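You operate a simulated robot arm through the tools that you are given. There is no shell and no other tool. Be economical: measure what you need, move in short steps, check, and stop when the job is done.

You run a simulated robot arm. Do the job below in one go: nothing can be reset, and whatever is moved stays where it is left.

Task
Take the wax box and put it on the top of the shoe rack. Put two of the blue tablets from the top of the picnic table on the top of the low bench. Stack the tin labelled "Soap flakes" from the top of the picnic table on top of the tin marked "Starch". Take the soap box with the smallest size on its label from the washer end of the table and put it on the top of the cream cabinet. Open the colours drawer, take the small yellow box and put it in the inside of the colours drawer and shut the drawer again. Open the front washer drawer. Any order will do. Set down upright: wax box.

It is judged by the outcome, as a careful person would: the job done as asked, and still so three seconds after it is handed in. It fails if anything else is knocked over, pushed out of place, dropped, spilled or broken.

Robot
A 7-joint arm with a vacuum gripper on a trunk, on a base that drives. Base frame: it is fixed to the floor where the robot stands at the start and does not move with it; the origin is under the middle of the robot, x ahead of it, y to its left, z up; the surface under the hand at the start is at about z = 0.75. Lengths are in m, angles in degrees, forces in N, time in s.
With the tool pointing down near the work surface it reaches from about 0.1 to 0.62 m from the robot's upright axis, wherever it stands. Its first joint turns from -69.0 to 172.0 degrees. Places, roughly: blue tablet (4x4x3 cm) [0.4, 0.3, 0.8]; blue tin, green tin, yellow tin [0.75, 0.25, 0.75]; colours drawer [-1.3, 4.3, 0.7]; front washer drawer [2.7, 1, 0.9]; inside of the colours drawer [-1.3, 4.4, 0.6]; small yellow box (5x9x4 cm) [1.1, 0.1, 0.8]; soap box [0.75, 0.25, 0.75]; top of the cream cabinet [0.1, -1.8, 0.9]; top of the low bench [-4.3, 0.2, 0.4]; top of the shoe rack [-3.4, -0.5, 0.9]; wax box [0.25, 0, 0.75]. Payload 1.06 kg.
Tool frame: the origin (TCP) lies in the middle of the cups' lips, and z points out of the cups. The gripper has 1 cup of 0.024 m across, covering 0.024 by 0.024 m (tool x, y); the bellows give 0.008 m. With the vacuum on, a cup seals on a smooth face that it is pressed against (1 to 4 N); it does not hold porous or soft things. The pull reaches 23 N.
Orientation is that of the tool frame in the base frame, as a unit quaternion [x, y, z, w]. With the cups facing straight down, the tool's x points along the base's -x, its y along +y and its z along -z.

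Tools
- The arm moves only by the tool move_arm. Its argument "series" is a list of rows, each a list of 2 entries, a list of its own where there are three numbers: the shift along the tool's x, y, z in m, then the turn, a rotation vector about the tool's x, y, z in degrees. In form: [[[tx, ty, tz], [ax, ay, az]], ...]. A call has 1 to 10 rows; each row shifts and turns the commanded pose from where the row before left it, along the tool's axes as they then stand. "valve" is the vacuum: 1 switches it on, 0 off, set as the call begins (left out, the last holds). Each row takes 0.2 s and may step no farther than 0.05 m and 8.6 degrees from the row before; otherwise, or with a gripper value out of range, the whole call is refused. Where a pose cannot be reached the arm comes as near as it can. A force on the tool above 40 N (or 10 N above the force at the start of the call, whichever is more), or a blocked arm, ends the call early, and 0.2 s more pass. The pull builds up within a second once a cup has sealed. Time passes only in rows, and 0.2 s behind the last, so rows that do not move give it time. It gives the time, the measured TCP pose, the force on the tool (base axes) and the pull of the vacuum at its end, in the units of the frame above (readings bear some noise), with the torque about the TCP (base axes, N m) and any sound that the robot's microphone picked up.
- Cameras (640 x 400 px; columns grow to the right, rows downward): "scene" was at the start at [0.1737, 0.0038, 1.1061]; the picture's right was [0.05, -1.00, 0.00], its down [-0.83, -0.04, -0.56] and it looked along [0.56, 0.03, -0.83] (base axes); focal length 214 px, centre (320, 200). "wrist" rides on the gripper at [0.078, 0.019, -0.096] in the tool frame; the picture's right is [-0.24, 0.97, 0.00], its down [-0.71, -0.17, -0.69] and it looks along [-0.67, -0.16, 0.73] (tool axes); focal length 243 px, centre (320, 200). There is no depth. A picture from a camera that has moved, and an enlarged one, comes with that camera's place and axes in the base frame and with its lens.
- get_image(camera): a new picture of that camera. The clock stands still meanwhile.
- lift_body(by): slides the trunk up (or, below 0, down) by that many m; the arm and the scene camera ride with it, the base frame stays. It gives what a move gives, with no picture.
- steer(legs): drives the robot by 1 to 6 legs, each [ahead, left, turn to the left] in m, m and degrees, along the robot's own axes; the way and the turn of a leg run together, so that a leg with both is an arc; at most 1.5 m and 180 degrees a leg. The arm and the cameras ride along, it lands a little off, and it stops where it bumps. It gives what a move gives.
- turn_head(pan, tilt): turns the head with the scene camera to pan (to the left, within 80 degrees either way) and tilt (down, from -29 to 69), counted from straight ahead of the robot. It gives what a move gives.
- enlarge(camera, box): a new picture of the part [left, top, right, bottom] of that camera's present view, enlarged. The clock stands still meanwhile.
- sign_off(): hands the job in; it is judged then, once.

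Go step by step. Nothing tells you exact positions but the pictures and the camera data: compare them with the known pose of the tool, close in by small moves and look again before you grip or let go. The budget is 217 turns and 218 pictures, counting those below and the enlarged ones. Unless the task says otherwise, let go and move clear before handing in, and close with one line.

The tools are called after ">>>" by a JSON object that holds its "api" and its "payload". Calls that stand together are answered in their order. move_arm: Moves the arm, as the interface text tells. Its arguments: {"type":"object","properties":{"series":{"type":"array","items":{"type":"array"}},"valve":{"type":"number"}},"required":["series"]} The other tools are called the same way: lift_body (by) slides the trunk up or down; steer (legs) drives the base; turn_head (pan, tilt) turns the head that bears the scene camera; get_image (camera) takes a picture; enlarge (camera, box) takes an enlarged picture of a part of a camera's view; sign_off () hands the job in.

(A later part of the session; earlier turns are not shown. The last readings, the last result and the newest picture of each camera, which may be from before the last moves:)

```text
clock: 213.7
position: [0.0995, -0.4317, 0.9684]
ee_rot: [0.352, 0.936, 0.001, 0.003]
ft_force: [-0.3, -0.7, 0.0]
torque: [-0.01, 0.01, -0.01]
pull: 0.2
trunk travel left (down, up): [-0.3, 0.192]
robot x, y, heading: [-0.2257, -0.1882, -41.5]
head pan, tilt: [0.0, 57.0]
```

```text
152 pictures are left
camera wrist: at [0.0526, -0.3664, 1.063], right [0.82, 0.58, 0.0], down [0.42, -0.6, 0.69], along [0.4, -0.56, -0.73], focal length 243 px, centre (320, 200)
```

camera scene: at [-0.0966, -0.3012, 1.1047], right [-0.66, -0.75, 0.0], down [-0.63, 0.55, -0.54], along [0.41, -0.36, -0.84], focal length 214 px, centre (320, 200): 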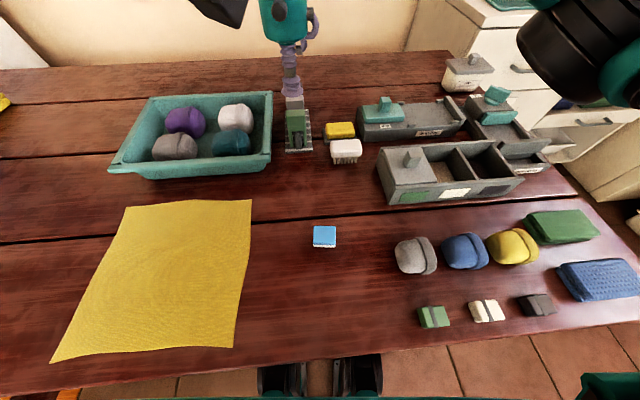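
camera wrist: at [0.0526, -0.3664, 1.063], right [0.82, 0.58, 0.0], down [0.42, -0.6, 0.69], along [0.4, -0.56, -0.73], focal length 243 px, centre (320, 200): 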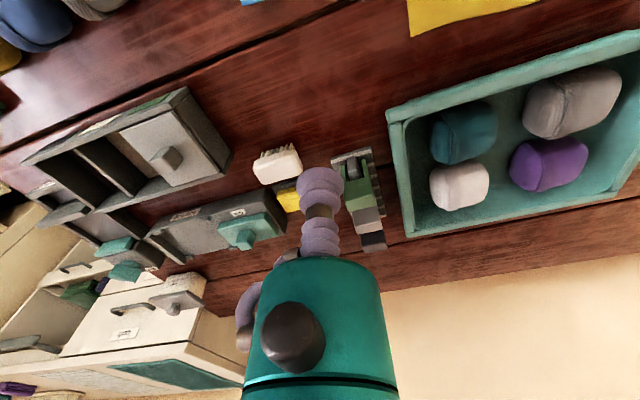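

Tablet C's top is at about (0.010, -0.404). I'll move above it.

>>> {"api": "move_arm", "payload": {"series": [[[0.029, -0.013, 0.03], [0, 0, 0]], [[0.029, -0.013, 0.03], [0, 0, 0]], [[0.028, -0.012, 0.03], [0, 0, 0]]]}}

>>> {"api": "get_image", "payload": {"camera": "wrist"}}

```text
clock: 214.5
position: [0.01, -0.4035, 0.8785]
ee_rot: [0.353, 0.936, 0.001, 0.002]
ft_force: [0.7, 0.9, 1.5]
torque: [-0.01, 0.04, 0.02]
pull: 0.0
trunk travel left (down, up): [-0.3, 0.192]
robot x, y, heading: [-0.2261, -0.1898, -41.2]
head pan, tilt: [0.0, 57.0]
```

```text
151 pictures are left
camera wrist: at [-0.0363, -0.3372, 0.9734], right [0.82, 0.57, 0.0], down [0.42, -0.6, 0.69], along [0.4, -0.56, -0.73], focal length 243 px, centre (320, 200)
```

wrist: 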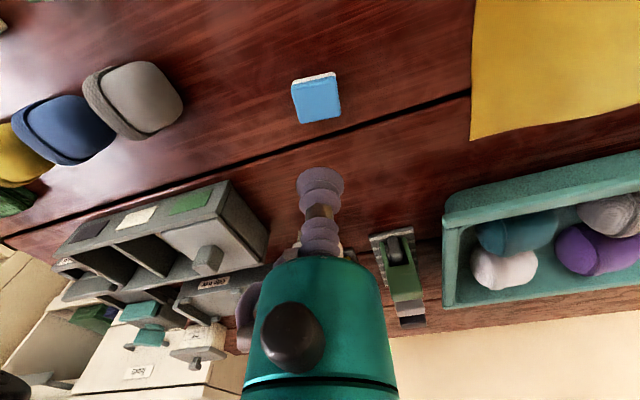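

It's centred. I'll descend with the vacuum on.

>>> {"api": "move_arm", "payload": {"series": [[[0, 0, 0.045], [0, 0, 0]], [[0, 0, 0.04], [0, 0, 0]], [[0, 0, 0.01], [0, 0, 0]], [[0, 0, 0.004], [0, 0, 0]], [[0, 0, 0.004], [0, 0, 0]], [[0, 0, 0.003], [0, 0, 0]]], "valve": 1}}

```text
clock: 215.9
position: [0.0105, -0.404, 0.7727]
ee_rot: [0.353, 0.936, 0.001, 0.002]
ft_force: [-0.2, 0.1, -0.6]
torque: [-0.01, 0.03, -0.05]
pull: 23.0
trunk travel left (down, up): [-0.3, 0.192]
robot x, y, heading: [-0.2262, -0.1888, -41.2]
head pan, tilt: [0.0, 57.0]
```

Sealed. I'll lift, back out and carry it to the bench.

>>> {"api": "move_arm", "payload": {"series": [[[0, 0, -0.01], [0, 0, 0]], [[0, 0, -0.04], [0, 0, 0]], [[0, 0, -0.045], [0, 0, 0]], [[-0.02, 0, -0.04], [0, 0, 0]], [[-0.03, 0, -0.035], [0, 0, 0]], [[-0.03, 0.0, -0.02], [0, 0, 0]]]}}

>>> {"api": "steer", "payload": {"legs": [[-0.6, -0.05, 0], [0, 0, -40]]}}

>>> {"api": "get_image", "payload": {"camera": "wrist"}}

```text
clock: 217.3
position: [0.0736, -0.4555, 0.963]
ee_rot: [0.353, 0.936, 0.001, 0.001]
ft_force: [0.6, -0.1, 0.5]
torque: [-0.01, -0.02, 0.0]
pull: 22.9
trunk travel left (down, up): [-0.3, 0.192]
robot x, y, heading: [-0.225, -0.1905, -41.0]
head pan, tilt: [0.0, 57.0]
```

```text
clock: 222.5
position: [-0.6401, -0.2454, 0.9639]
ee_rot: [0.647, 0.762, 0.0, 0.002]
ft_force: [0.4, 1.3, -0.7]
torque: [0.02, 0.03, -0.02]
pull: 23.1
trunk travel left (down, up): [-0.3, 0.192]
robot x, y, heading: [-0.7024, 0.1539, -80.8]
head pan, tilt: [0.0, 57.0]
```

```text
150 pictures are left
camera wrist: at [-0.6351, -0.1638, 1.058], right [1.0, -0.07, 0.0], down [-0.06, -0.73, 0.69], along [-0.05, -0.68, -0.73], focal length 243 px, centre (320, 200)
```

wrist: 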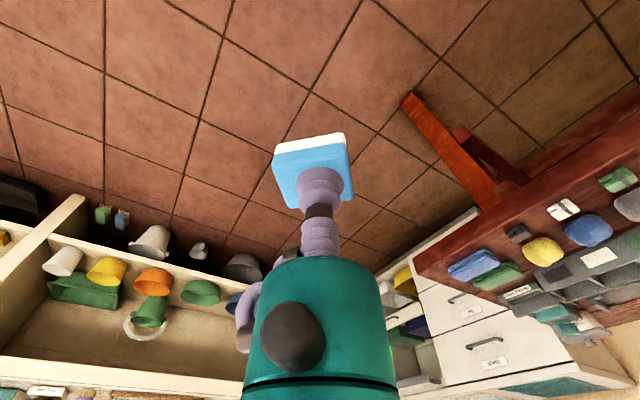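

>>> {"api": "steer", "payload": {"legs": [[0, 0, -80.3], [1.376, 0, 0]]}}

```text
clock: 232.9
position: [-2.4132, -0.3911, 0.9633]
ee_rot: [0.989, 0.149, 0.0, 0.001]
ft_force: [0.3, 0.1, -0.3]
torque: [0.01, -0.01, -0.01]
pull: 22.7
trunk travel left (down, up): [-0.3, 0.192]
robot x, y, heading: [-2.027, -0.2711, -162.6]
head pan, tilt: [0.0, 57.0]
```

>>> {"api": "steer", "payload": {"legs": [[0, 0, -34.3], [0.933, 0, 0], [0.853, -0.408, 0], [0, 0, 64]]}}

```text
clock: 247.0
position: [-3.9172, 0.3891, 0.9643]
ee_rot: [0.923, 0.385, -0.001, 0.002]
ft_force: [-0.3, 0.1, -0.4]
torque: [-0.02, 0.0, 0.0]
pull: 23.2
trunk travel left (down, up): [-0.3, 0.192]
robot x, y, heading: [-3.6345, 0.6745, -134.4]
head pan, tilt: [0.0, 57.0]
```

>>> {"api": "steer", "payload": {"legs": [[0.263, 0.043, 0]]}}

>>> {"api": "lift_body", "payload": {"by": -0.29}}

>>> {"api": "turn_head", "payload": {"pan": -8, "tilt": 55}}

>>> {"api": "get_image", "payload": {"camera": "scene"}}

```text
clock: 248.9
position: [-4.0716, 0.1717, 0.9635]
ee_rot: [0.923, 0.384, 0.0, 0.003]
ft_force: [-0.2, -0.6, -0.7]
torque: [-0.01, 0.03, 0.0]
pull: 22.9
trunk travel left (down, up): [-0.3, 0.192]
robot x, y, heading: [-3.788, 0.4596, -134.5]
head pan, tilt: [0.0, 57.0]
```

```text
clock: 251.8
position: [-4.0725, 0.1716, 0.6728]
ee_rot: [0.923, 0.385, -0.001, 0.002]
ft_force: [-0.4, 0.4, 0.3]
torque: [0.01, -0.01, 0.01]
pull: 22.8
trunk travel left (down, up): [-0.01, 0.482]
robot x, y, heading: [-3.7898, 0.4561, -134.5]
head pan, tilt: [0.0, 57.0]
```

```text
clock: 252.5
position: [-4.0724, 0.1727, 0.6739]
ee_rot: [0.923, 0.384, -0.002, 0.002]
ft_force: [-0.9, 0.1, -0.7]
torque: [0.0, -0.02, 0.0]
pull: 23.3
trunk travel left (down, up): [-0.01, 0.482]
robot x, y, heading: [-3.7851, 0.4562, -134.5]
head pan, tilt: [-8.0, 55.0]
```

```text
149 pictures are left
camera scene: at [-3.9749, 0.2781, 0.808], right [-0.61, 0.79, 0.0], down [0.65, 0.5, -0.57], along [-0.45, -0.35, -0.82], focal length 214 px, centre (320, 200)
```

scene: 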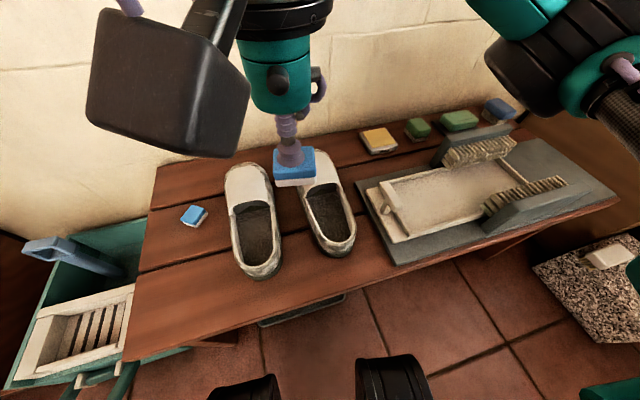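

The free spot is at (-3.909, -0.005). I'll move there and lower partway.

>>> {"api": "move_arm", "payload": {"series": [[[-0.0017, 0.0402, 0], [0, 0, 0]], [[-0.0017, 0.0402, 0], [0, 0, 0]], [[-0.0017, 0.0402, 0], [0, 0, 0]], [[-0.0017, 0.0402, 0], [0, 0, 0]], [[-0.0017, 0.0402, 0], [0, 0, 0]], [[-0.0017, 0.0402, 0], [0, 0, 0]], [[0, 0, 0.05], [0, 0, 0]], [[0, 0, 0.05], [0, 0, 0]], [[0, 0, 0.05], [0, 0, 0]]]}}

>>> {"api": "get_image", "payload": {"camera": "wrist"}}

>>> {"api": "get_image", "payload": {"camera": "scene"}}

```text
clock: 254.5
position: [-3.9101, -0.0046, 0.52]
ee_rot: [0.923, 0.385, -0.001, 0.002]
ft_force: [-0.5, -0.9, -0.4]
torque: [-0.01, -0.01, -0.01]
pull: 22.7
out of reach, approached as far as the arm can: row 6
trunk travel left (down, up): [-0.01, 0.482]
robot x, y, heading: [-3.7869, 0.4538, -134.5]
head pan, tilt: [-8.0, 55.0]
```

```text
148 pictures are left
camera wrist: at [-3.8416, 0.0379, 0.6146], right [0.53, -0.85, 0.0], down [-0.62, -0.38, 0.69], along [-0.58, -0.36, -0.73], focal length 243 px, centre (320, 200)
```

wrist: 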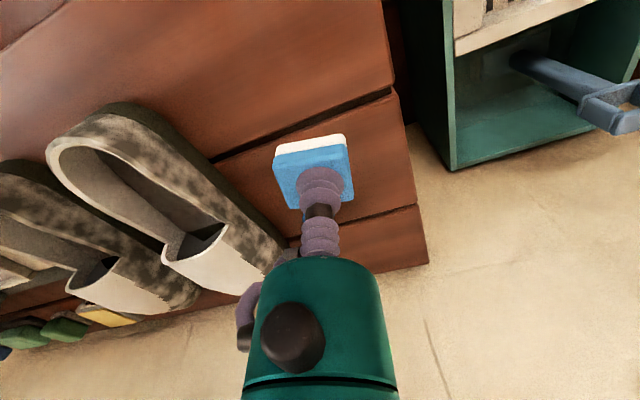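

```text
147 pictures are left
camera scene: at [-3.9749, 0.2782, 0.808], right [-0.61, 0.79, 0.0], down [0.65, 0.5, -0.57], along [-0.46, -0.35, -0.82], focal length 214 px, centre (320, 200)
```

scene: 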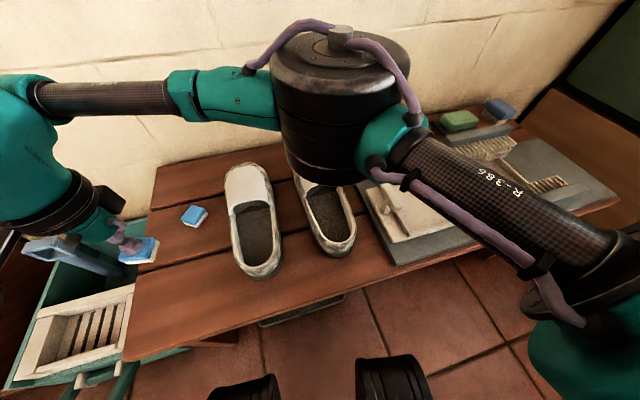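

>>> {"api": "move_arm", "payload": {"series": [[[0.015, 0, 0.03], [0, 0, 0]], [[0, 0, 0.035], [0, 0, 0]], [[0, 0, 0.01], [0, 0, 0]], [[0, 0, 0.004], [0, 0, 0]], [[0, 0, 0.004], [0, 0, 0]], [[0, 0, 0.003], [0, 0, 0]], [[0, 0, 0.003], [0, 0, 0]]]}}

```text
clock: 256.1
position: [-3.9002, 0.0044, 0.4364]
ee_rot: [0.923, 0.385, -0.001, 0.004]
ft_force: [-4.0, -5.1, 19.9]
torque: [0.05, 0.03, -0.03]
pull: 22.7
out of reach, approached as far as the arm can: row 4
trunk travel left (down, up): [-0.01, 0.482]
robot x, y, heading: [-3.7875, 0.4588, -134.5]
head pan, tilt: [-8.0, 55.0]
```

Contact again. I'll release, lift and retract.

>>> {"api": "move_arm", "payload": {"series": [[[0, 0, 0], [0, 0, 0]], [[0, 0, 0], [0, 0, 0]], [[0, 0, 0], [0, 0, 0]], [[0, 0, -0.008], [0, 0, 0]], [[0, 0, -0.04], [0, 0, 0]], [[0, 0, -0.05], [0, 0, 0]], [[0, 0, -0.05], [0, 0, 0]], [[0, 0, -0.05], [0, 0, 0]], [[0, 0, -0.05], [0, 0, 0]]], "valve": 0}}

>>> {"api": "move_arm", "payload": {"series": [[[0, -0.0402, 0], [0, 0, 0]], [[0, -0.0402, 0], [0, 0, 0]], [[0.0, -0.0402, 0], [0, 0, 0]], [[0.0, -0.0402, 0], [0, 0, 0]], [[0.0, -0.0402, 0], [0, 0, 0]], [[0.0, -0.0402, 0], [0, 0, 0]]]}}

>>> {"api": "lift_body", "payload": {"by": 0.29}}

>>> {"api": "get_image", "payload": {"camera": "scene"}}

```text
clock: 258.1
position: [-3.8951, 0.0097, 0.684]
ee_rot: [0.923, 0.385, 0.002, 0.003]
ft_force: [-0.3, 0.4, -0.2]
torque: [-0.01, 0.0, -0.02]
pull: 0.1
trunk travel left (down, up): [-0.01, 0.482]
robot x, y, heading: [-3.785, 0.4535, -134.5]
head pan, tilt: [-8.0, 55.0]
```

```text
clock: 259.5
position: [-4.0715, 0.1765, 0.6848]
ee_rot: [0.923, 0.385, 0.0, 0.002]
ft_force: [-0.2, 0.4, -0.4]
torque: [0.03, 0.02, -0.02]
pull: 0.0
trunk travel left (down, up): [-0.01, 0.482]
robot x, y, heading: [-3.7861, 0.4555, -134.5]
head pan, tilt: [-8.0, 55.0]
```

```text
clock: 262.4
position: [-4.0721, 0.1754, 0.9715]
ee_rot: [0.923, 0.385, 0.0, 0.002]
ft_force: [-0.8, 0.9, 0.6]
torque: [0.01, -0.01, -0.02]
pull: 0.0
trunk travel left (down, up): [-0.3, 0.192]
robot x, y, heading: [-3.7875, 0.4597, -134.7]
head pan, tilt: [-8.0, 55.0]
```

```text
146 pictures are left
camera scene: at [-3.9143, 0.3398, 1.1071], right [-0.61, 0.79, 0.0], down [0.65, 0.5, -0.57], along [-0.46, -0.35, -0.82], focal length 214 px, centre (320, 200)
```

scene: 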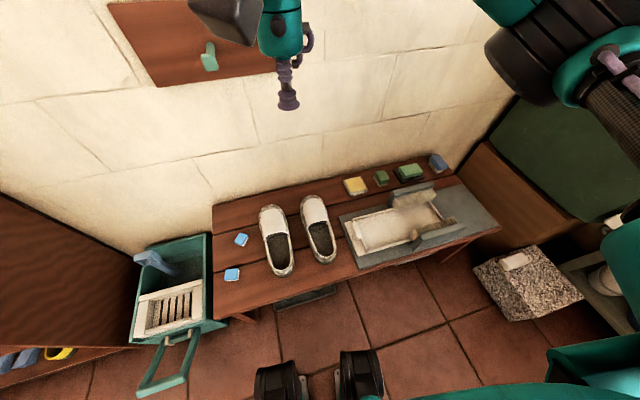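

Both tablets are on the bench. Next I'll survey the way to the colours drawer by backing off and turning that way.

>>> {"api": "steer", "payload": {"legs": [[-0.3, 0, 0], [0, 0, 165]]}}

>>> {"api": "turn_head", "payload": {"pan": 35, "tilt": 20}}

>>> {"api": "get_image", "payload": {"camera": "scene"}}

>>> {"api": "turn_head", "payload": {"pan": -10, "tilt": 20}}

>>> {"api": "get_image", "payload": {"camera": "scene"}}

```text
clock: 271.1
position: [-3.2239, 0.8559, 0.9728]
ee_rot: [-0.243, 0.97, 0.003, 0.001]
ft_force: [0.1, 0.5, 0.2]
torque: [-0.02, 0.01, 0.01]
pull: 0.0
trunk travel left (down, up): [-0.3, 0.192]
robot x, y, heading: [-3.5786, 0.6716, 28.5]
head pan, tilt: [-8.0, 55.0]
```

```text
clock: 272.2
position: [-3.2229, 0.8549, 0.9721]
ee_rot: [-0.243, 0.97, 0.001, 0.001]
ft_force: [-1.0, 0.1, 0.4]
torque: [0.03, -0.01, 0.03]
pull: 0.0
trunk travel left (down, up): [-0.3, 0.192]
robot x, y, heading: [-3.5777, 0.6735, 28.4]
head pan, tilt: [35.0, 20.0]
```

```text
145 pictures are left
camera scene: at [-3.4455, 0.802, 1.1592], right [0.89, -0.45, 0.0], down [-0.15, -0.31, -0.94], along [0.42, 0.84, -0.34], focal length 214 px, centre (320, 200)
```

scene: 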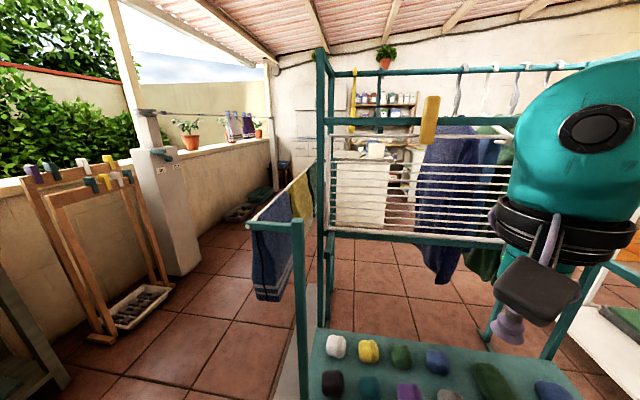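

```text
clock: 273.3
position: [-3.2237, 0.8553, 0.9713]
ee_rot: [-0.244, 0.97, 0.002, 0.001]
ft_force: [0.2, 0.7, -0.3]
torque: [0.0, -0.01, 0.03]
pull: 0.0
trunk travel left (down, up): [-0.3, 0.192]
robot x, y, heading: [-3.5786, 0.6672, 28.4]
head pan, tilt: [-10.0, 20.0]
```

```text
144 pictures are left
camera scene: at [-3.3989, 0.7482, 1.1592], right [0.32, -0.95, 0.0], down [-0.32, -0.11, -0.94], along [0.89, 0.3, -0.34], focal length 214 px, centre (320, 200)
```

scene: 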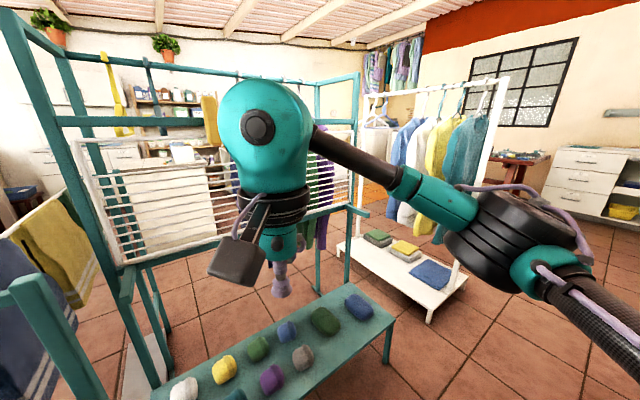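

A big drying rack blocks the direct way, so I'll return by the known lane and reach the drawer through the central area.

>>> {"api": "steer", "payload": {"legs": [[-0.06, 0, 0], [0, 0, -28.4], [0.74, -0.65, 0]]}}

>>> {"api": "steer", "payload": {"legs": [[0.87, -0.24, 0], [1.0, 0.2, 0]]}}

>>> {"api": "turn_head", "payload": {"pan": 75, "tilt": 20}}

>>> {"api": "get_image", "payload": {"camera": "scene"}}

```text
clock: 281.5
position: [-2.5061, -0.0143, 0.971]
ee_rot: [-0.002, 1.0, 0.003, 0.002]
ft_force: [0.1, 0.4, 0.0]
torque: [-0.02, 0.0, -0.02]
pull: 0.1
trunk travel left (down, up): [-0.3, 0.192]
robot x, y, heading: [-2.9023, -0.0111, 0.4]
head pan, tilt: [-10.0, 20.0]
```

```text
clock: 291.1
position: [-0.6347, -0.0961, 0.9716]
ee_rot: [0.014, 1.0, 0.002, 0.002]
ft_force: [0.2, -0.7, -0.2]
torque: [0.02, 0.03, -0.01]
pull: 0.0
trunk travel left (down, up): [-0.3, 0.192]
robot x, y, heading: [-1.0344, -0.0828, -1.0]
head pan, tilt: [-10.0, 20.0]
```

```text
clock: 292.7
position: [-0.6349, -0.0954, 0.9722]
ee_rot: [0.013, 1.0, 0.002, 0.002]
ft_force: [0.1, 1.1, -0.8]
torque: [-0.01, -0.02, -0.04]
pull: 0.0
trunk travel left (down, up): [-0.3, 0.192]
robot x, y, heading: [-1.033, -0.0798, -1.4]
head pan, tilt: [75.0, 20.0]
```

```text
143 pictures are left
camera scene: at [-0.9053, 0.0069, 1.1592], right [0.96, -0.28, 0.0], down [-0.1, -0.33, -0.94], along [0.27, 0.9, -0.34], focal length 214 px, centre (320, 200)
```

scene: 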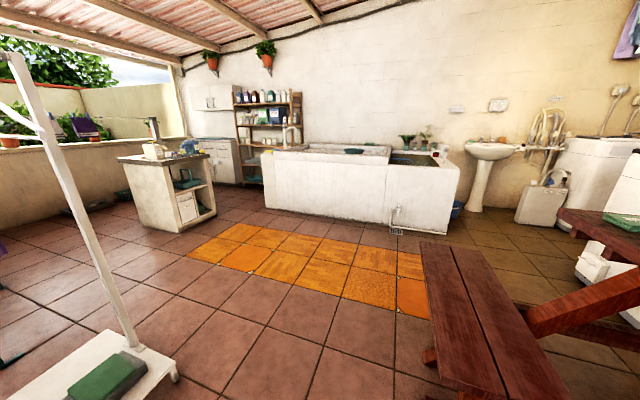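

Now I see the drawer cabinet at the far left, between the shelf and the island. I'll drive through the gap between island and tub, first part only.

>>> {"api": "steer", "payload": {"legs": [[0, 0, 91.4], [0.98, -0.13, 0], [1.1, 0.115, 0]]}}

>>> {"api": "turn_head", "payload": {"pan": 0, "tilt": 20}}

>>> {"api": "get_image", "payload": {"camera": "scene"}}

```text
clock: 306.9
position: [-1.0651, 2.3868, 0.9718]
ee_rot: [0.717, -0.697, -0.002, -0.001]
ft_force: [-1.1, 0.0, 0.4]
torque: [0.03, -0.01, 0.01]
pull: 0.0
trunk travel left (down, up): [-0.3, 0.192]
robot x, y, heading: [-1.0588, 1.9828, 92.2]
head pan, tilt: [75.0, 20.0]
```

```text
clock: 308.4
position: [-1.066, 2.3865, 0.9715]
ee_rot: [0.717, -0.697, -0.002, 0.0]
ft_force: [0.7, -0.6, 0.2]
torque: [0.01, 0.02, -0.01]
pull: 0.1
trunk travel left (down, up): [-0.3, 0.192]
robot x, y, heading: [-1.0574, 1.9898, 92.1]
head pan, tilt: [0.0, 20.0]
```

```text
142 pictures are left
camera scene: at [-1.0644, 2.1808, 1.1592], right [1.0, 0.03, 0.0], down [0.01, -0.34, -0.94], along [-0.03, 0.94, -0.34], focal length 214 px, centre (320, 200)
```

scene: 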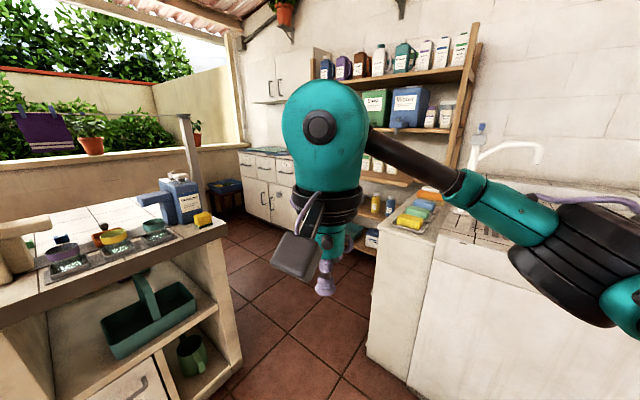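

The gap is centred around x=-1.16. I'll go through it and look at the cabinet.

>>> {"api": "steer", "payload": {"legs": [[1.0, 0.066, 0], [0.35, 0.2, 0]]}}

>>> {"api": "turn_head", "payload": {"pan": 10, "tilt": 35}}

>>> {"api": "get_image", "payload": {"camera": "scene"}}

>>> {"api": "get_image", "payload": {"camera": "wrist"}}

```text
clock: 315.7
position: [-1.3957, 3.7114, 0.9712]
ee_rot: [0.728, -0.685, -0.002, 0.001]
ft_force: [0.2, 0.0, -0.6]
torque: [0.0, -0.02, -0.01]
pull: 0.0
trunk travel left (down, up): [-0.3, 0.192]
robot x, y, heading: [-1.3783, 3.3164, 93.4]
head pan, tilt: [0.0, 20.0]
```

```text
clock: 316.4
position: [-1.3966, 3.7125, 0.9712]
ee_rot: [0.727, -0.686, -0.003, 0.0]
ft_force: [0.1, 0.1, -0.3]
torque: [-0.01, -0.01, 0.02]
pull: 0.0
trunk travel left (down, up): [-0.3, 0.192]
robot x, y, heading: [-1.3767, 3.3146, 93.3]
head pan, tilt: [10.0, 35.0]
```

```text
141 pictures are left
camera scene: at [-1.4038, 3.4998, 1.1355], right [0.97, 0.23, 0.0], down [0.13, -0.56, -0.82], along [-0.19, 0.8, -0.57], focal length 214 px, centre (320, 200)
```

scene: 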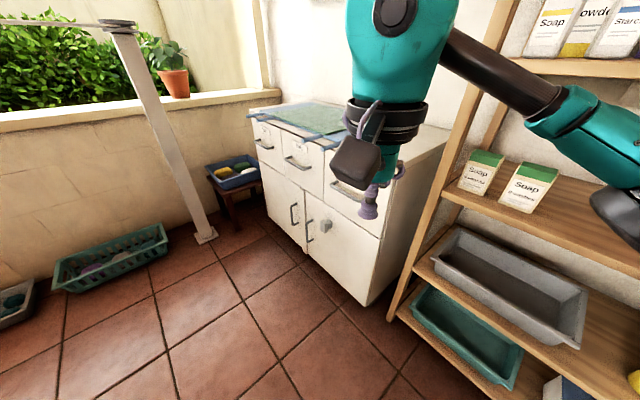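

```text
140 pictures are left
camera wrist: at [-1.4105, 3.6333, 1.0666], right [-0.98, 0.18, 0.0], down [0.13, 0.72, 0.69], along [0.12, 0.68, -0.73], focal length 243 px, centre (320, 200)
```

wrist: 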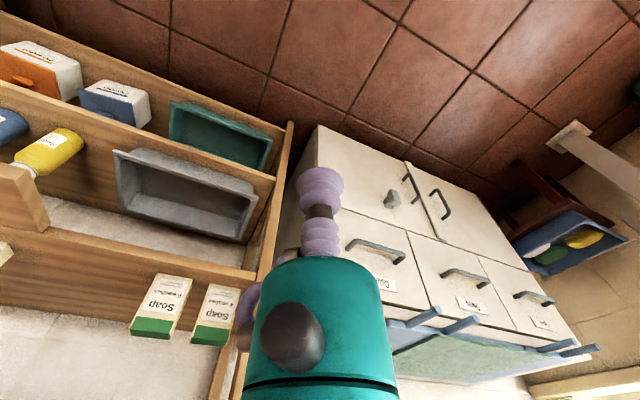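

Three drawers with labels, so I'll zoom in on them.

>>> {"api": "enlarge", "payload": {"camera": "wrist", "box": [320, 220, 560, 370]}}

>>> {"api": "enlarge", "payload": {"camera": "scene", "box": [240, 90, 400, 190]}}

```text
2.67 times, centred on (440, 295) of wrist
camera zoom: at [-1.4105, 3.6333, 1.0666], right [-0.98, 0.18, 0.0], down [0.13, 0.72, 0.69], along [0.12, 0.68, -0.73], focal length 647 px, centre (0, -53)
```

zoom: 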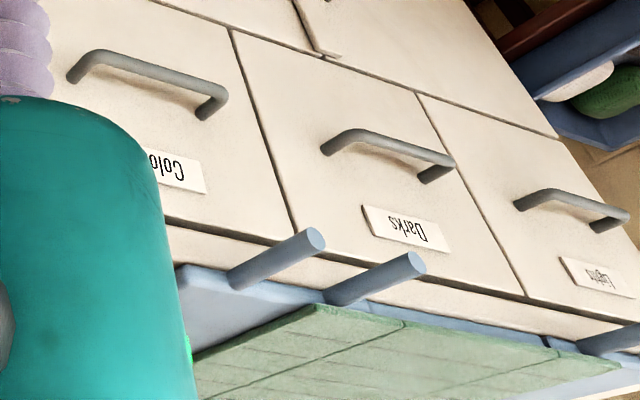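

```text
4.00 times, centred on (320, 140) of scene
camera zoom: at [-1.4038, 3.4998, 1.1355], right [0.97, 0.23, 0.0], down [0.13, -0.56, -0.82], along [-0.19, 0.8, -0.57], focal length 858 px, centre (320, 440)
```

zoom: 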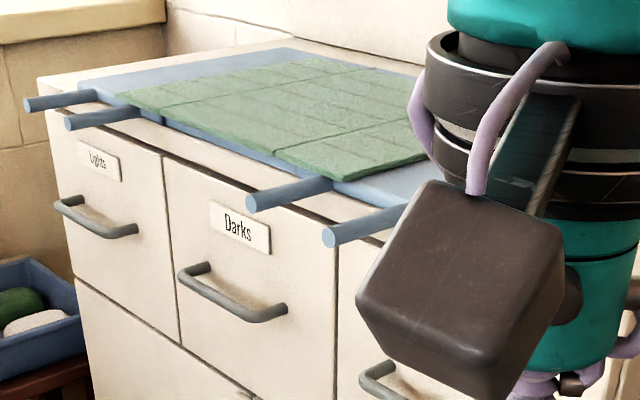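

The colours drawer is the right-hand one, next to the shelf. I'll sidle in front of the cabinet and turn to face it squarely.

>>> {"api": "steer", "payload": {"legs": [[0.215, 0.226, 0], [0, 0, -43.3]]}}

>>> {"api": "turn_head", "payload": {"pan": 20, "tilt": 35}}

>>> {"api": "get_image", "payload": {"camera": "scene"}}

>>> {"api": "get_image", "payload": {"camera": "wrist"}}

```text
clock: 321.0
position: [-1.3582, 3.8183, 0.9717]
ee_rot: [-0.427, 0.904, 0.002, 0.002]
ft_force: [0.3, -0.4, 0.4]
torque: [0.01, -0.01, 0.01]
pull: 0.0
trunk travel left (down, up): [-0.3, 0.192]
robot x, y, heading: [-1.6196, 3.5094, 50.8]
head pan, tilt: [10.0, 35.0]
```

```text
clock: 321.8
position: [-1.3574, 3.8173, 0.9708]
ee_rot: [-0.428, 0.904, 0.003, 0.001]
ft_force: [-0.3, -0.5, 0.0]
torque: [0.01, 0.0, 0.0]
pull: 0.0
trunk travel left (down, up): [-0.3, 0.192]
robot x, y, heading: [-1.6141, 3.511, 50.7]
head pan, tilt: [20.0, 35.0]
```

```text
137 pictures are left
camera scene: at [-1.5216, 3.674, 1.1354], right [0.94, -0.33, 0.0], down [-0.19, -0.54, -0.82], along [0.27, 0.77, -0.57], focal length 214 px, centre (320, 200)
```

scene: 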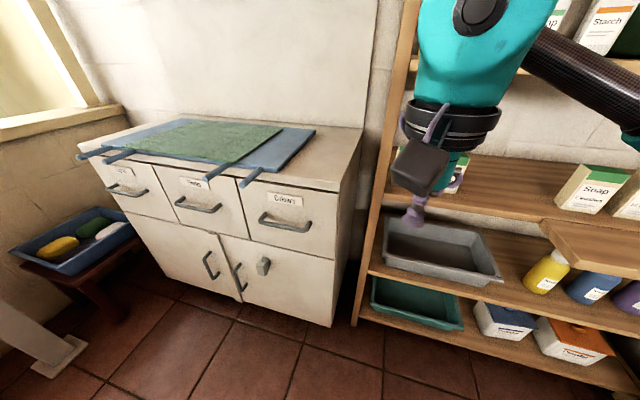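

```text
136 pictures are left
camera wrist: at [-1.4224, 3.7693, 1.0666], right [-0.6, 0.8, 0.0], down [0.58, 0.44, 0.69], along [0.55, 0.42, -0.73], focal length 243 px, centre (320, 200)
```

wrist: 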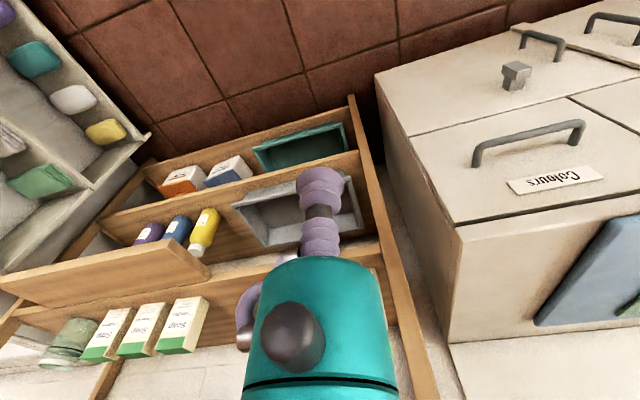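

The colours drawer is clearly seen: face about 0.7 m ahead-left, label at z≈0.74, handle at ≈0.68. I'll shift left in front of it.

>>> {"api": "steer", "payload": {"legs": [[-0.027, 0.246, 3]]}}

>>> {"api": "turn_head", "payload": {"pan": -12, "tilt": 40}}

>>> {"api": "get_image", "payload": {"camera": "scene"}}

>>> {"api": "get_image", "payload": {"camera": "wrist"}}

```text
clock: 324.4
position: [-1.5789, 3.9545, 0.9719]
ee_rot: [-0.45, 0.893, 0.002, 0.001]
ft_force: [0.1, -0.3, -0.1]
torque: [0.0, -0.03, 0.01]
pull: 0.0
trunk travel left (down, up): [-0.3, 0.192]
robot x, y, heading: [-1.8221, 3.6361, 53.7]
head pan, tilt: [20.0, 35.0]
```

```text
clock: 325.4
position: [-1.5792, 3.9534, 0.9723]
ee_rot: [-0.45, 0.893, 0.001, 0.001]
ft_force: [-0.7, 0.1, 0.5]
torque: [0.0, 0.02, -0.02]
pull: 0.1
trunk travel left (down, up): [-0.3, 0.192]
robot x, y, heading: [-1.8198, 3.6355, 53.6]
head pan, tilt: [-12.0, 40.0]
```

```text
135 pictures are left
camera scene: at [-1.6965, 3.7746, 1.1278], right [0.67, -0.75, 0.0], down [-0.48, -0.43, -0.77], along [0.57, 0.51, -0.64], focal length 214 px, centre (320, 200)
```

scene: 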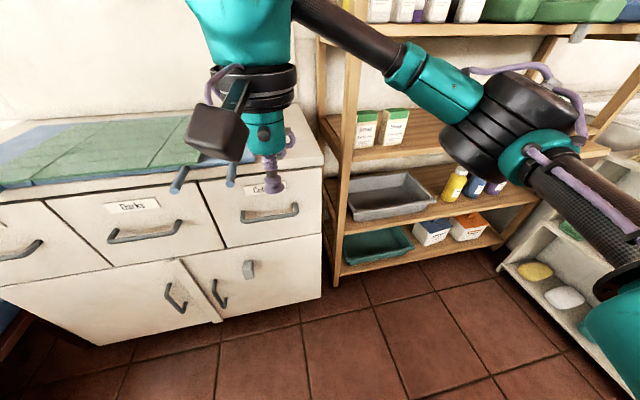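

```text
134 pictures are left
camera wrist: at [-1.6408, 3.9028, 1.0666], right [-0.64, 0.77, 0.0], down [0.56, 0.46, 0.69], along [0.52, 0.44, -0.73], focal length 243 px, centre (320, 200)
```

wrist: 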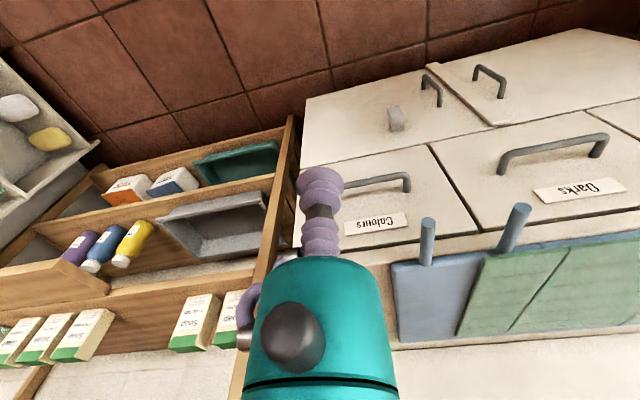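

The drawer's face centre is about (-1.437, 4.229), z from 0.505 to 0.80. I'll turn the tool to point horizontally at it, while still high.

>>> {"api": "move_arm", "payload": {"series": [[[-0.02, 0, 0], [0, -8.5, 0]], [[-0.0198, 0, 0.003], [0, -8.5, 0]], [[-0.0191, 0, 0.0058], [0, -8.5, 0]], [[-0.0181, 0, 0.0086], [0, -8.5, 0]], [[-0.0166, 0, 0.0112], [0, -8.5, 0]], [[-0.0147, 0, 0.0135], [0, -8.5, 0]], [[-0.0126, 0, 0.0155], [0, -8.5, 0]], [[-0.0102, 0, 0.0172], [0, -8.5, 0]], [[-0.0075, 0, 0.0185], [0, -8.5, 0]], [[-0.0047, 0, 0.0194], [0, -8.5, 0]]]}}

>>> {"api": "get_image", "payload": {"camera": "scene"}}

>>> {"api": "get_image", "payload": {"camera": "wrist"}}

```text
clock: 327.6
position: [-1.4621, 4.1128, 0.9734]
ee_rot: [-0.331, 0.657, 0.306, 0.605]
ft_force: [0.7, -0.3, -0.7]
torque: [-0.01, -0.03, 0.02]
pull: 0.0
trunk travel left (down, up): [-0.3, 0.192]
robot x, y, heading: [-1.8191, 3.6396, 53.8]
head pan, tilt: [-12.0, 40.0]
```

```text
133 pictures are left
camera scene: at [-1.6971, 3.7746, 1.1279], right [0.66, -0.75, 0.0], down [-0.48, -0.43, -0.77], along [0.57, 0.51, -0.64], focal length 214 px, centre (320, 200)
```

scene: 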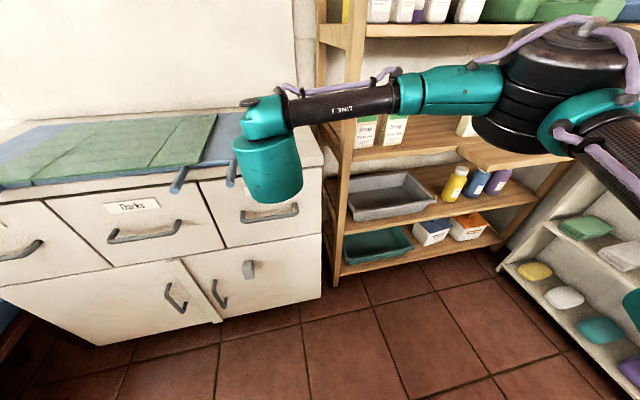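

```text
132 pictures are left
camera wrist: at [-1.537, 4.0436, 0.9029], right [-0.77, 0.59, 0.24], down [-0.23, -0.61, 0.76], along [0.59, 0.53, 0.6], focal length 243 px, centre (320, 200)
```

wrist: 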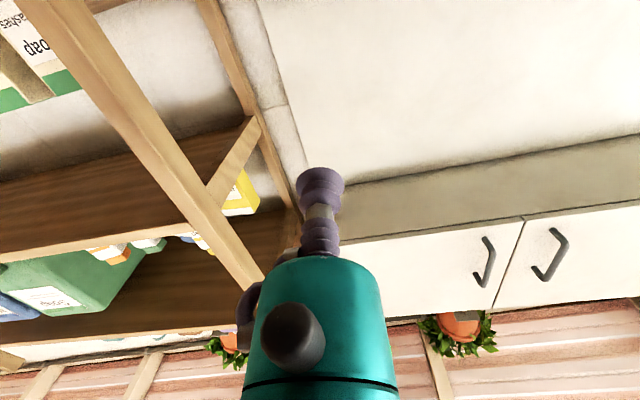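

The tool is nearly horizontal. I'll finish levelling it, back it off a little and align sideways. Then I'll lower the trunk so the cup faces below the handle.

>>> {"api": "move_arm", "payload": {"series": [[[0, 0.02, -0.03], [0, -5, 0]], [[0, 0.02, -0.03], [1.5, 0, 0]]]}}

>>> {"api": "lift_body", "payload": {"by": -0.29}}

>>> {"api": "get_image", "payload": {"camera": "scene"}}

>>> {"api": "get_image", "payload": {"camera": "wrist"}}

```text
clock: 328.2
position: [-1.5282, 4.0908, 0.9767]
ee_rot: [-0.308, 0.635, 0.312, 0.636]
ft_force: [0.1, -0.9, 0.5]
torque: [0.01, 0.01, -0.04]
pull: 0.1
trunk travel left (down, up): [-0.3, 0.192]
robot x, y, heading: [-1.823, 3.6376, 53.8]
head pan, tilt: [-12.0, 40.0]
```

```text
clock: 331.1
position: [-1.5285, 4.0898, 0.6845]
ee_rot: [-0.308, 0.635, 0.311, 0.636]
ft_force: [-0.5, 0.3, 0.0]
torque: [-0.03, 0.0, 0.01]
pull: 0.0
trunk travel left (down, up): [-0.01, 0.482]
robot x, y, heading: [-1.8214, 3.6371, 53.9]
head pan, tilt: [-12.0, 40.0]
```

```text
131 pictures are left
camera scene: at [-1.6452, 3.8442, 0.8287], right [0.66, -0.75, 0.0], down [-0.48, -0.43, -0.77], along [0.57, 0.51, -0.64], focal length 214 px, centre (320, 200)
```

scene: 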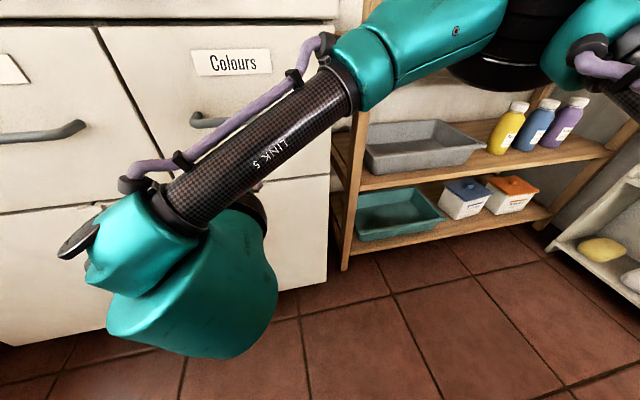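

```text
130 pictures are left
camera wrist: at [-1.6019, 4.0277, 0.6059], right [-0.77, 0.6, 0.24], down [-0.29, -0.65, 0.71], along [0.58, 0.47, 0.67], focal length 243 px, centre (320, 200)
```

wrist: 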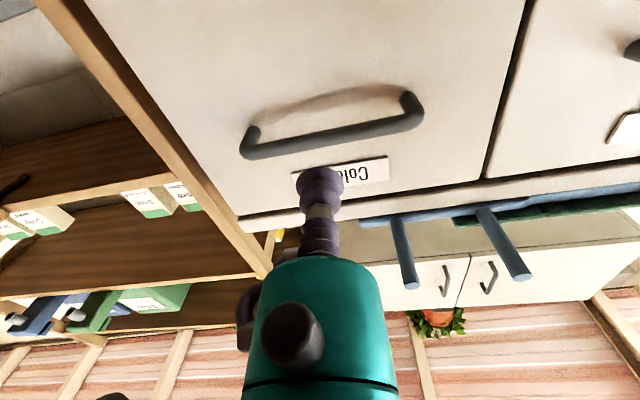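

I'm facing the drawer with the handle just ahead. I'll go down 10 cm to clear the handle and check.

>>> {"api": "move_arm", "payload": {"series": [[[0.049, 0.008, 0], [0, 0, 0]], [[0.049, 0.004, 0], [0, 0, 0]]]}}

>>> {"api": "get_image", "payload": {"camera": "wrist"}}

```text
clock: 331.7
position: [-1.534, 4.0977, 0.5861]
ee_rot: [-0.307, 0.636, 0.31, 0.636]
ft_force: [-0.3, 0.0, -0.2]
torque: [-0.01, 0.0, -0.01]
pull: 0.0
trunk travel left (down, up): [-0.01, 0.482]
robot x, y, heading: [-1.8255, 3.6388, 53.5]
head pan, tilt: [-12.0, 40.0]
```

```text
129 pictures are left
camera wrist: at [-1.6079, 4.0339, 0.5075], right [-0.77, 0.6, 0.24], down [-0.29, -0.65, 0.7], along [0.58, 0.47, 0.67], focal length 243 px, centre (320, 200)
```

wrist: 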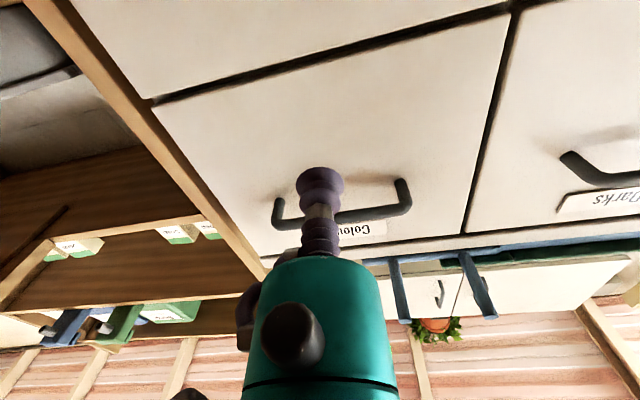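

The cup will land on the face between the handle and the bottom edge. I'll raise it 2 cm and approach with the vacuum on.

>>> {"api": "move_arm", "payload": {"series": [[[-0.02, 0, 0.03], [0, 0, 0]], [[0, 0, 0.045], [0, 0, 0]], [[0, 0, 0.045], [0, 0, 0]], [[0, 0, 0.01], [0, 0, 0]], [[0, 0, 0.006], [0, 0, 0]], [[0, 0, 0.006], [0, 0, 0]]], "valve": 1}}

>>> {"api": "get_image", "payload": {"camera": "wrist"}}

```text
clock: 333.2
position: [-1.4521, 4.2056, 0.606]
ee_rot: [-0.308, 0.636, 0.311, 0.635]
ft_force: [-6.5, -18.5, 8.6]
torque: [-0.15, 0.0, 0.26]
pull: 22.6
trunk travel left (down, up): [-0.01, 0.482]
robot x, y, heading: [-1.8207, 3.6363, 53.6]
head pan, tilt: [-12.0, 40.0]
stopped in row 6: the force on the tool passed its limit at 43 N (the readings are from after the stop); the commanded pose is now the measured one
```

```text
128 pictures are left
camera wrist: at [-1.5262, 4.1432, 0.5273], right [-0.77, 0.6, 0.24], down [-0.29, -0.65, 0.71], along [0.58, 0.47, 0.67], focal length 243 px, centre (320, 200)
```

wrist: 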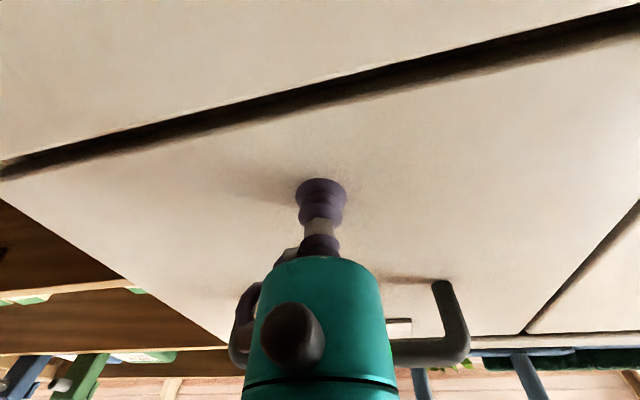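

Sealed on the drawer front. I'll pull slowly.

>>> {"api": "move_arm", "payload": {"series": [[[0, 0, -0.005], [0, 0, 0]], [[0, 0, -0.008], [0, 0, 0]], [[0, 0, -0.01], [0, 0, 0]], [[0, 0, -0.01], [0, 0, 0]], [[0, 0, -0.01], [0, 0, 0]], [[0, 0, -0.01], [0, 0, 0]]]}}

>>> {"api": "get_image", "payload": {"camera": "scene"}}

```text
clock: 334.6
position: [-1.4831, 4.1653, 0.6046]
ee_rot: [-0.31, 0.638, 0.309, 0.634]
ft_force: [3.1, -2.8, 3.7]
torque: [-0.02, 0.1, 0.14]
pull: 22.6
trunk travel left (down, up): [-0.01, 0.482]
robot x, y, heading: [-1.8194, 3.6335, 53.7]
head pan, tilt: [-12.0, 40.0]
```

```text
127 pictures are left
camera scene: at [-1.6451, 3.8433, 0.8287], right [0.66, -0.75, 0.0], down [-0.48, -0.43, -0.77], along [0.57, 0.51, -0.64], focal length 214 px, centre (320, 200)
```

scene: 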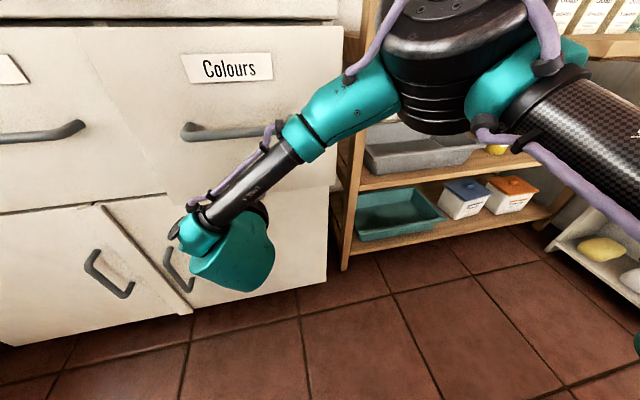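

The drawer slides. I'll keep pulling.

>>> {"api": "move_arm", "payload": {"series": [[[0, 0, -0.012], [0, 0, 0]], [[0, 0, -0.012], [0, 0, 0]], [[0, 0, -0.012], [0, 0, 0]], [[0, 0, -0.012], [0, 0, 0]], [[0, 0, -0.012], [0, 0, 0]], [[0, 0, -0.012], [0, 0, 0]], [[0, 0, -0.012], [0, 0, 0]], [[0, 0, -0.012], [0, 0, 0]]]}}

>>> {"api": "get_image", "payload": {"camera": "scene"}}

```text
clock: 336.4
position: [-1.5432, 4.0919, 0.6042]
ee_rot: [-0.311, 0.637, 0.31, 0.633]
ft_force: [7.8, -4.9, -6.0]
torque: [-0.01, -0.11, 0.14]
pull: 22.7
trunk travel left (down, up): [-0.01, 0.482]
robot x, y, heading: [-1.8205, 3.6364, 53.8]
head pan, tilt: [-12.0, 40.0]
```

```text
126 pictures are left
camera scene: at [-1.6447, 3.8437, 0.8286], right [0.66, -0.75, 0.0], down [-0.48, -0.43, -0.77], along [0.57, 0.51, -0.64], focal length 214 px, centre (320, 200)
```

scene: 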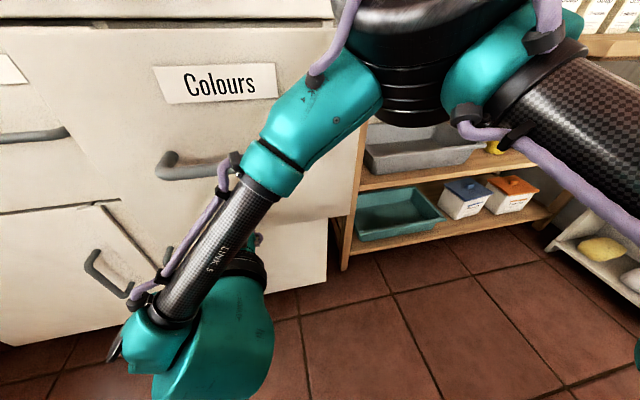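

>>> {"api": "move_arm", "payload": {"series": [[[0, -0.003, -0.01], [0, 0, 0]], [[0, -0.002, -0.012], [0, 0, 0]], [[0, -0.001, -0.012], [0, 0, 0]], [[0, -0.001, -0.012], [0, 0, 0]], [[0, -0.001, -0.012], [0, 0, 0]]]}}

>>> {"api": "get_image", "payload": {"camera": "scene"}}

```text
clock: 337.6
position: [-1.573, 4.0398, 0.6037]
ee_rot: [-0.31, 0.636, 0.31, 0.634]
ft_force: [-6.3, 5.5, 0.8]
torque: [-0.08, -0.13, -0.05]
pull: 23.1
trunk travel left (down, up): [-0.01, 0.482]
robot x, y, heading: [-1.8199, 3.6376, 53.6]
head pan, tilt: [-12.0, 40.0]
```

```text
125 pictures are left
camera scene: at [-1.6456, 3.8438, 0.8287], right [0.66, -0.75, 0.0], down [-0.48, -0.43, -0.77], along [0.57, 0.51, -0.64], focal length 214 px, centre (320, 200)
```

scene: 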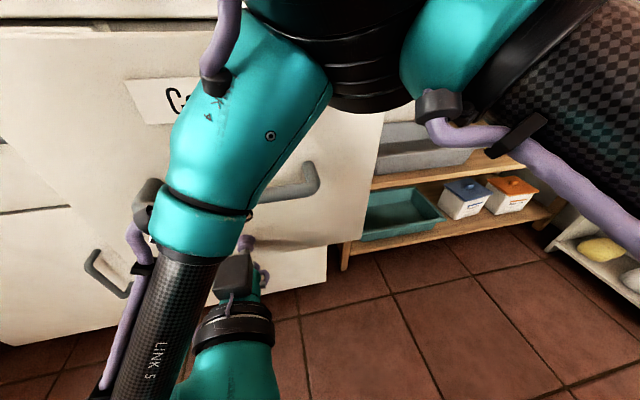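

The drawer is about 20 cm open, which is enough. I'll release and back the cup away from the handle.

>>> {"api": "move_arm", "payload": {"series": [[[0, 0, 0], [0, 0, 0]], [[0, 0, 0], [0, 0, 0]], [[0, 0, 0], [0, 0, 0]], [[0, 0, -0.01], [0, 0, 0]], [[0, 0, -0.015], [0, 0, 0]]], "valve": 0}}

>>> {"api": "steer", "payload": {"legs": [[-0.06, 0, 0]]}}

>>> {"api": "get_image", "payload": {"camera": "wrist"}}

>>> {"api": "get_image", "payload": {"camera": "scene"}}

```text
clock: 338.8
position: [-1.5798, 4.0353, 0.5988]
ee_rot: [-0.31, 0.638, 0.309, 0.633]
ft_force: [0.1, 0.2, 0.0]
torque: [-0.01, 0.04, -0.04]
pull: 0.1
out of reach, approached as far as the arm can: row 4, 5
trunk travel left (down, up): [-0.01, 0.482]
robot x, y, heading: [-1.8239, 3.6356, 53.7]
head pan, tilt: [-12.0, 40.0]
```

```text
clock: 339.7
position: [-1.6172, 3.9892, 0.5977]
ee_rot: [-0.312, 0.638, 0.311, 0.632]
ft_force: [-0.4, 0.0, 0.2]
torque: [0.02, -0.02, 0.02]
pull: 0.2
trunk travel left (down, up): [-0.01, 0.482]
robot x, y, heading: [-1.8563, 3.5923, 53.8]
head pan, tilt: [-12.0, 40.0]
```

```text
124 pictures are left
camera wrist: at [-1.6908, 3.9248, 0.5199], right [-0.77, 0.6, 0.24], down [-0.28, -0.64, 0.71], along [0.58, 0.48, 0.66], focal length 243 px, centre (320, 200)
```

wrist: 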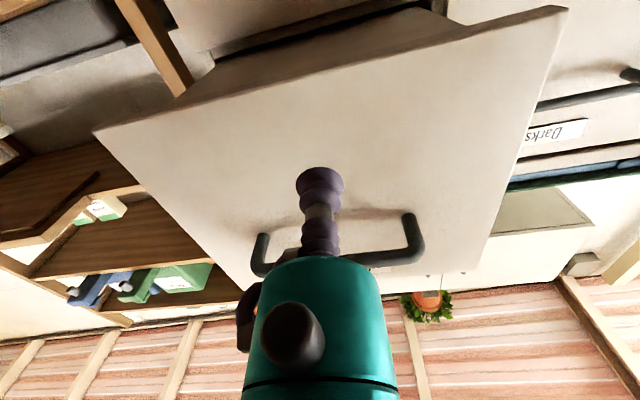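

```text
123 pictures are left
camera scene: at [-1.6809, 3.7965, 0.8287], right [0.67, -0.75, 0.0], down [-0.48, -0.43, -0.77], along [0.57, 0.51, -0.64], focal length 214 px, centre (320, 200)
```

scene: 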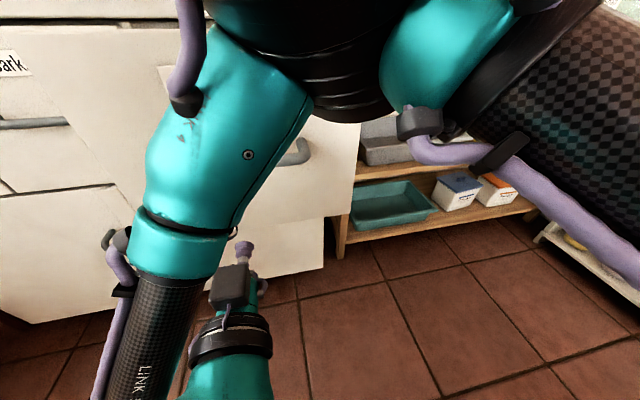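

The cup is clear. I'll raise the trunk and look into the drawer.

>>> {"api": "lift_body", "payload": {"by": 0.29}}

>>> {"api": "move_arm", "payload": {"series": [[[0, 0, 0.01], [0, 8.5, 0]], [[0, 0, 0.01], [0, 8.5, 0]], [[0, 0, 0.01], [0, 8.5, 0]], [[-0.005, 0, 0.01], [0, 8.5, 0]], [[-0.01, 0, 0.01], [0, 8.5, 0]], [[-0.01, 0, 0], [0, 8.5, 0]], [[-0.01, 0, 0], [0, 8.5, 0]], [[-0.01, 0, 0], [0, 8.5, 0]], [[-0.01, 0, 0], [0, 8.5, 0]], [[-0.01, 0, 0], [0, 8.5, 0]]]}}

>>> {"api": "get_image", "payload": {"camera": "scene"}}

>>> {"api": "get_image", "payload": {"camera": "wrist"}}

```text
clock: 342.6
position: [-1.6159, 3.9885, 0.8873]
ee_rot: [-0.311, 0.638, 0.31, 0.632]
ft_force: [0.4, 1.6, 0.5]
torque: [0.01, -0.01, 0.0]
pull: 0.1
trunk travel left (down, up): [-0.3, 0.192]
robot x, y, heading: [-1.8536, 3.5849, 53.6]
head pan, tilt: [-12.0, 40.0]
```

```text
clock: 344.9
position: [-1.5552, 4.0631, 0.9095]
ee_rot: [-0.44, 0.897, 0.018, 0.034]
ft_force: [0.2, -0.3, -0.8]
torque: [0.01, 0.02, 0.0]
pull: 0.0
trunk travel left (down, up): [-0.3, 0.192]
robot x, y, heading: [-1.8576, 3.5897, 53.9]
head pan, tilt: [-12.0, 40.0]
```

```text
122 pictures are left
camera scene: at [-1.732, 3.7268, 1.1278], right [0.67, -0.75, 0.0], down [-0.48, -0.43, -0.77], along [0.57, 0.51, -0.64], focal length 214 px, centre (320, 200)
```

scene: 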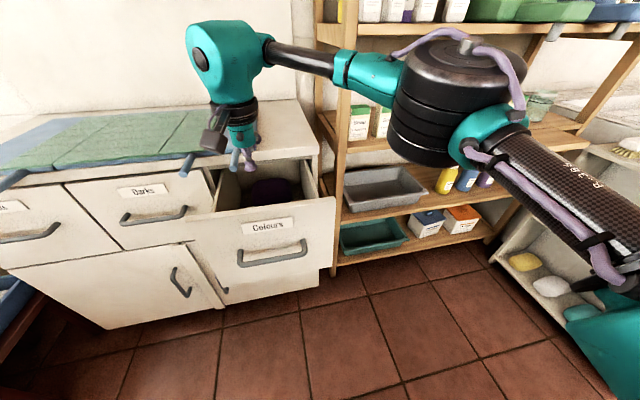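

```text
121 pictures are left
camera wrist: at [-1.6235, 4.0075, 0.9977], right [-0.63, 0.78, 0.02], down [0.54, 0.41, 0.74], along [0.57, 0.47, -0.68], focal length 243 px, centre (320, 200)
```

wrist: 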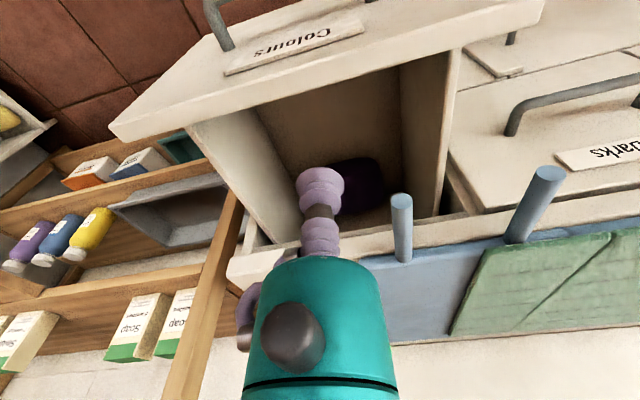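

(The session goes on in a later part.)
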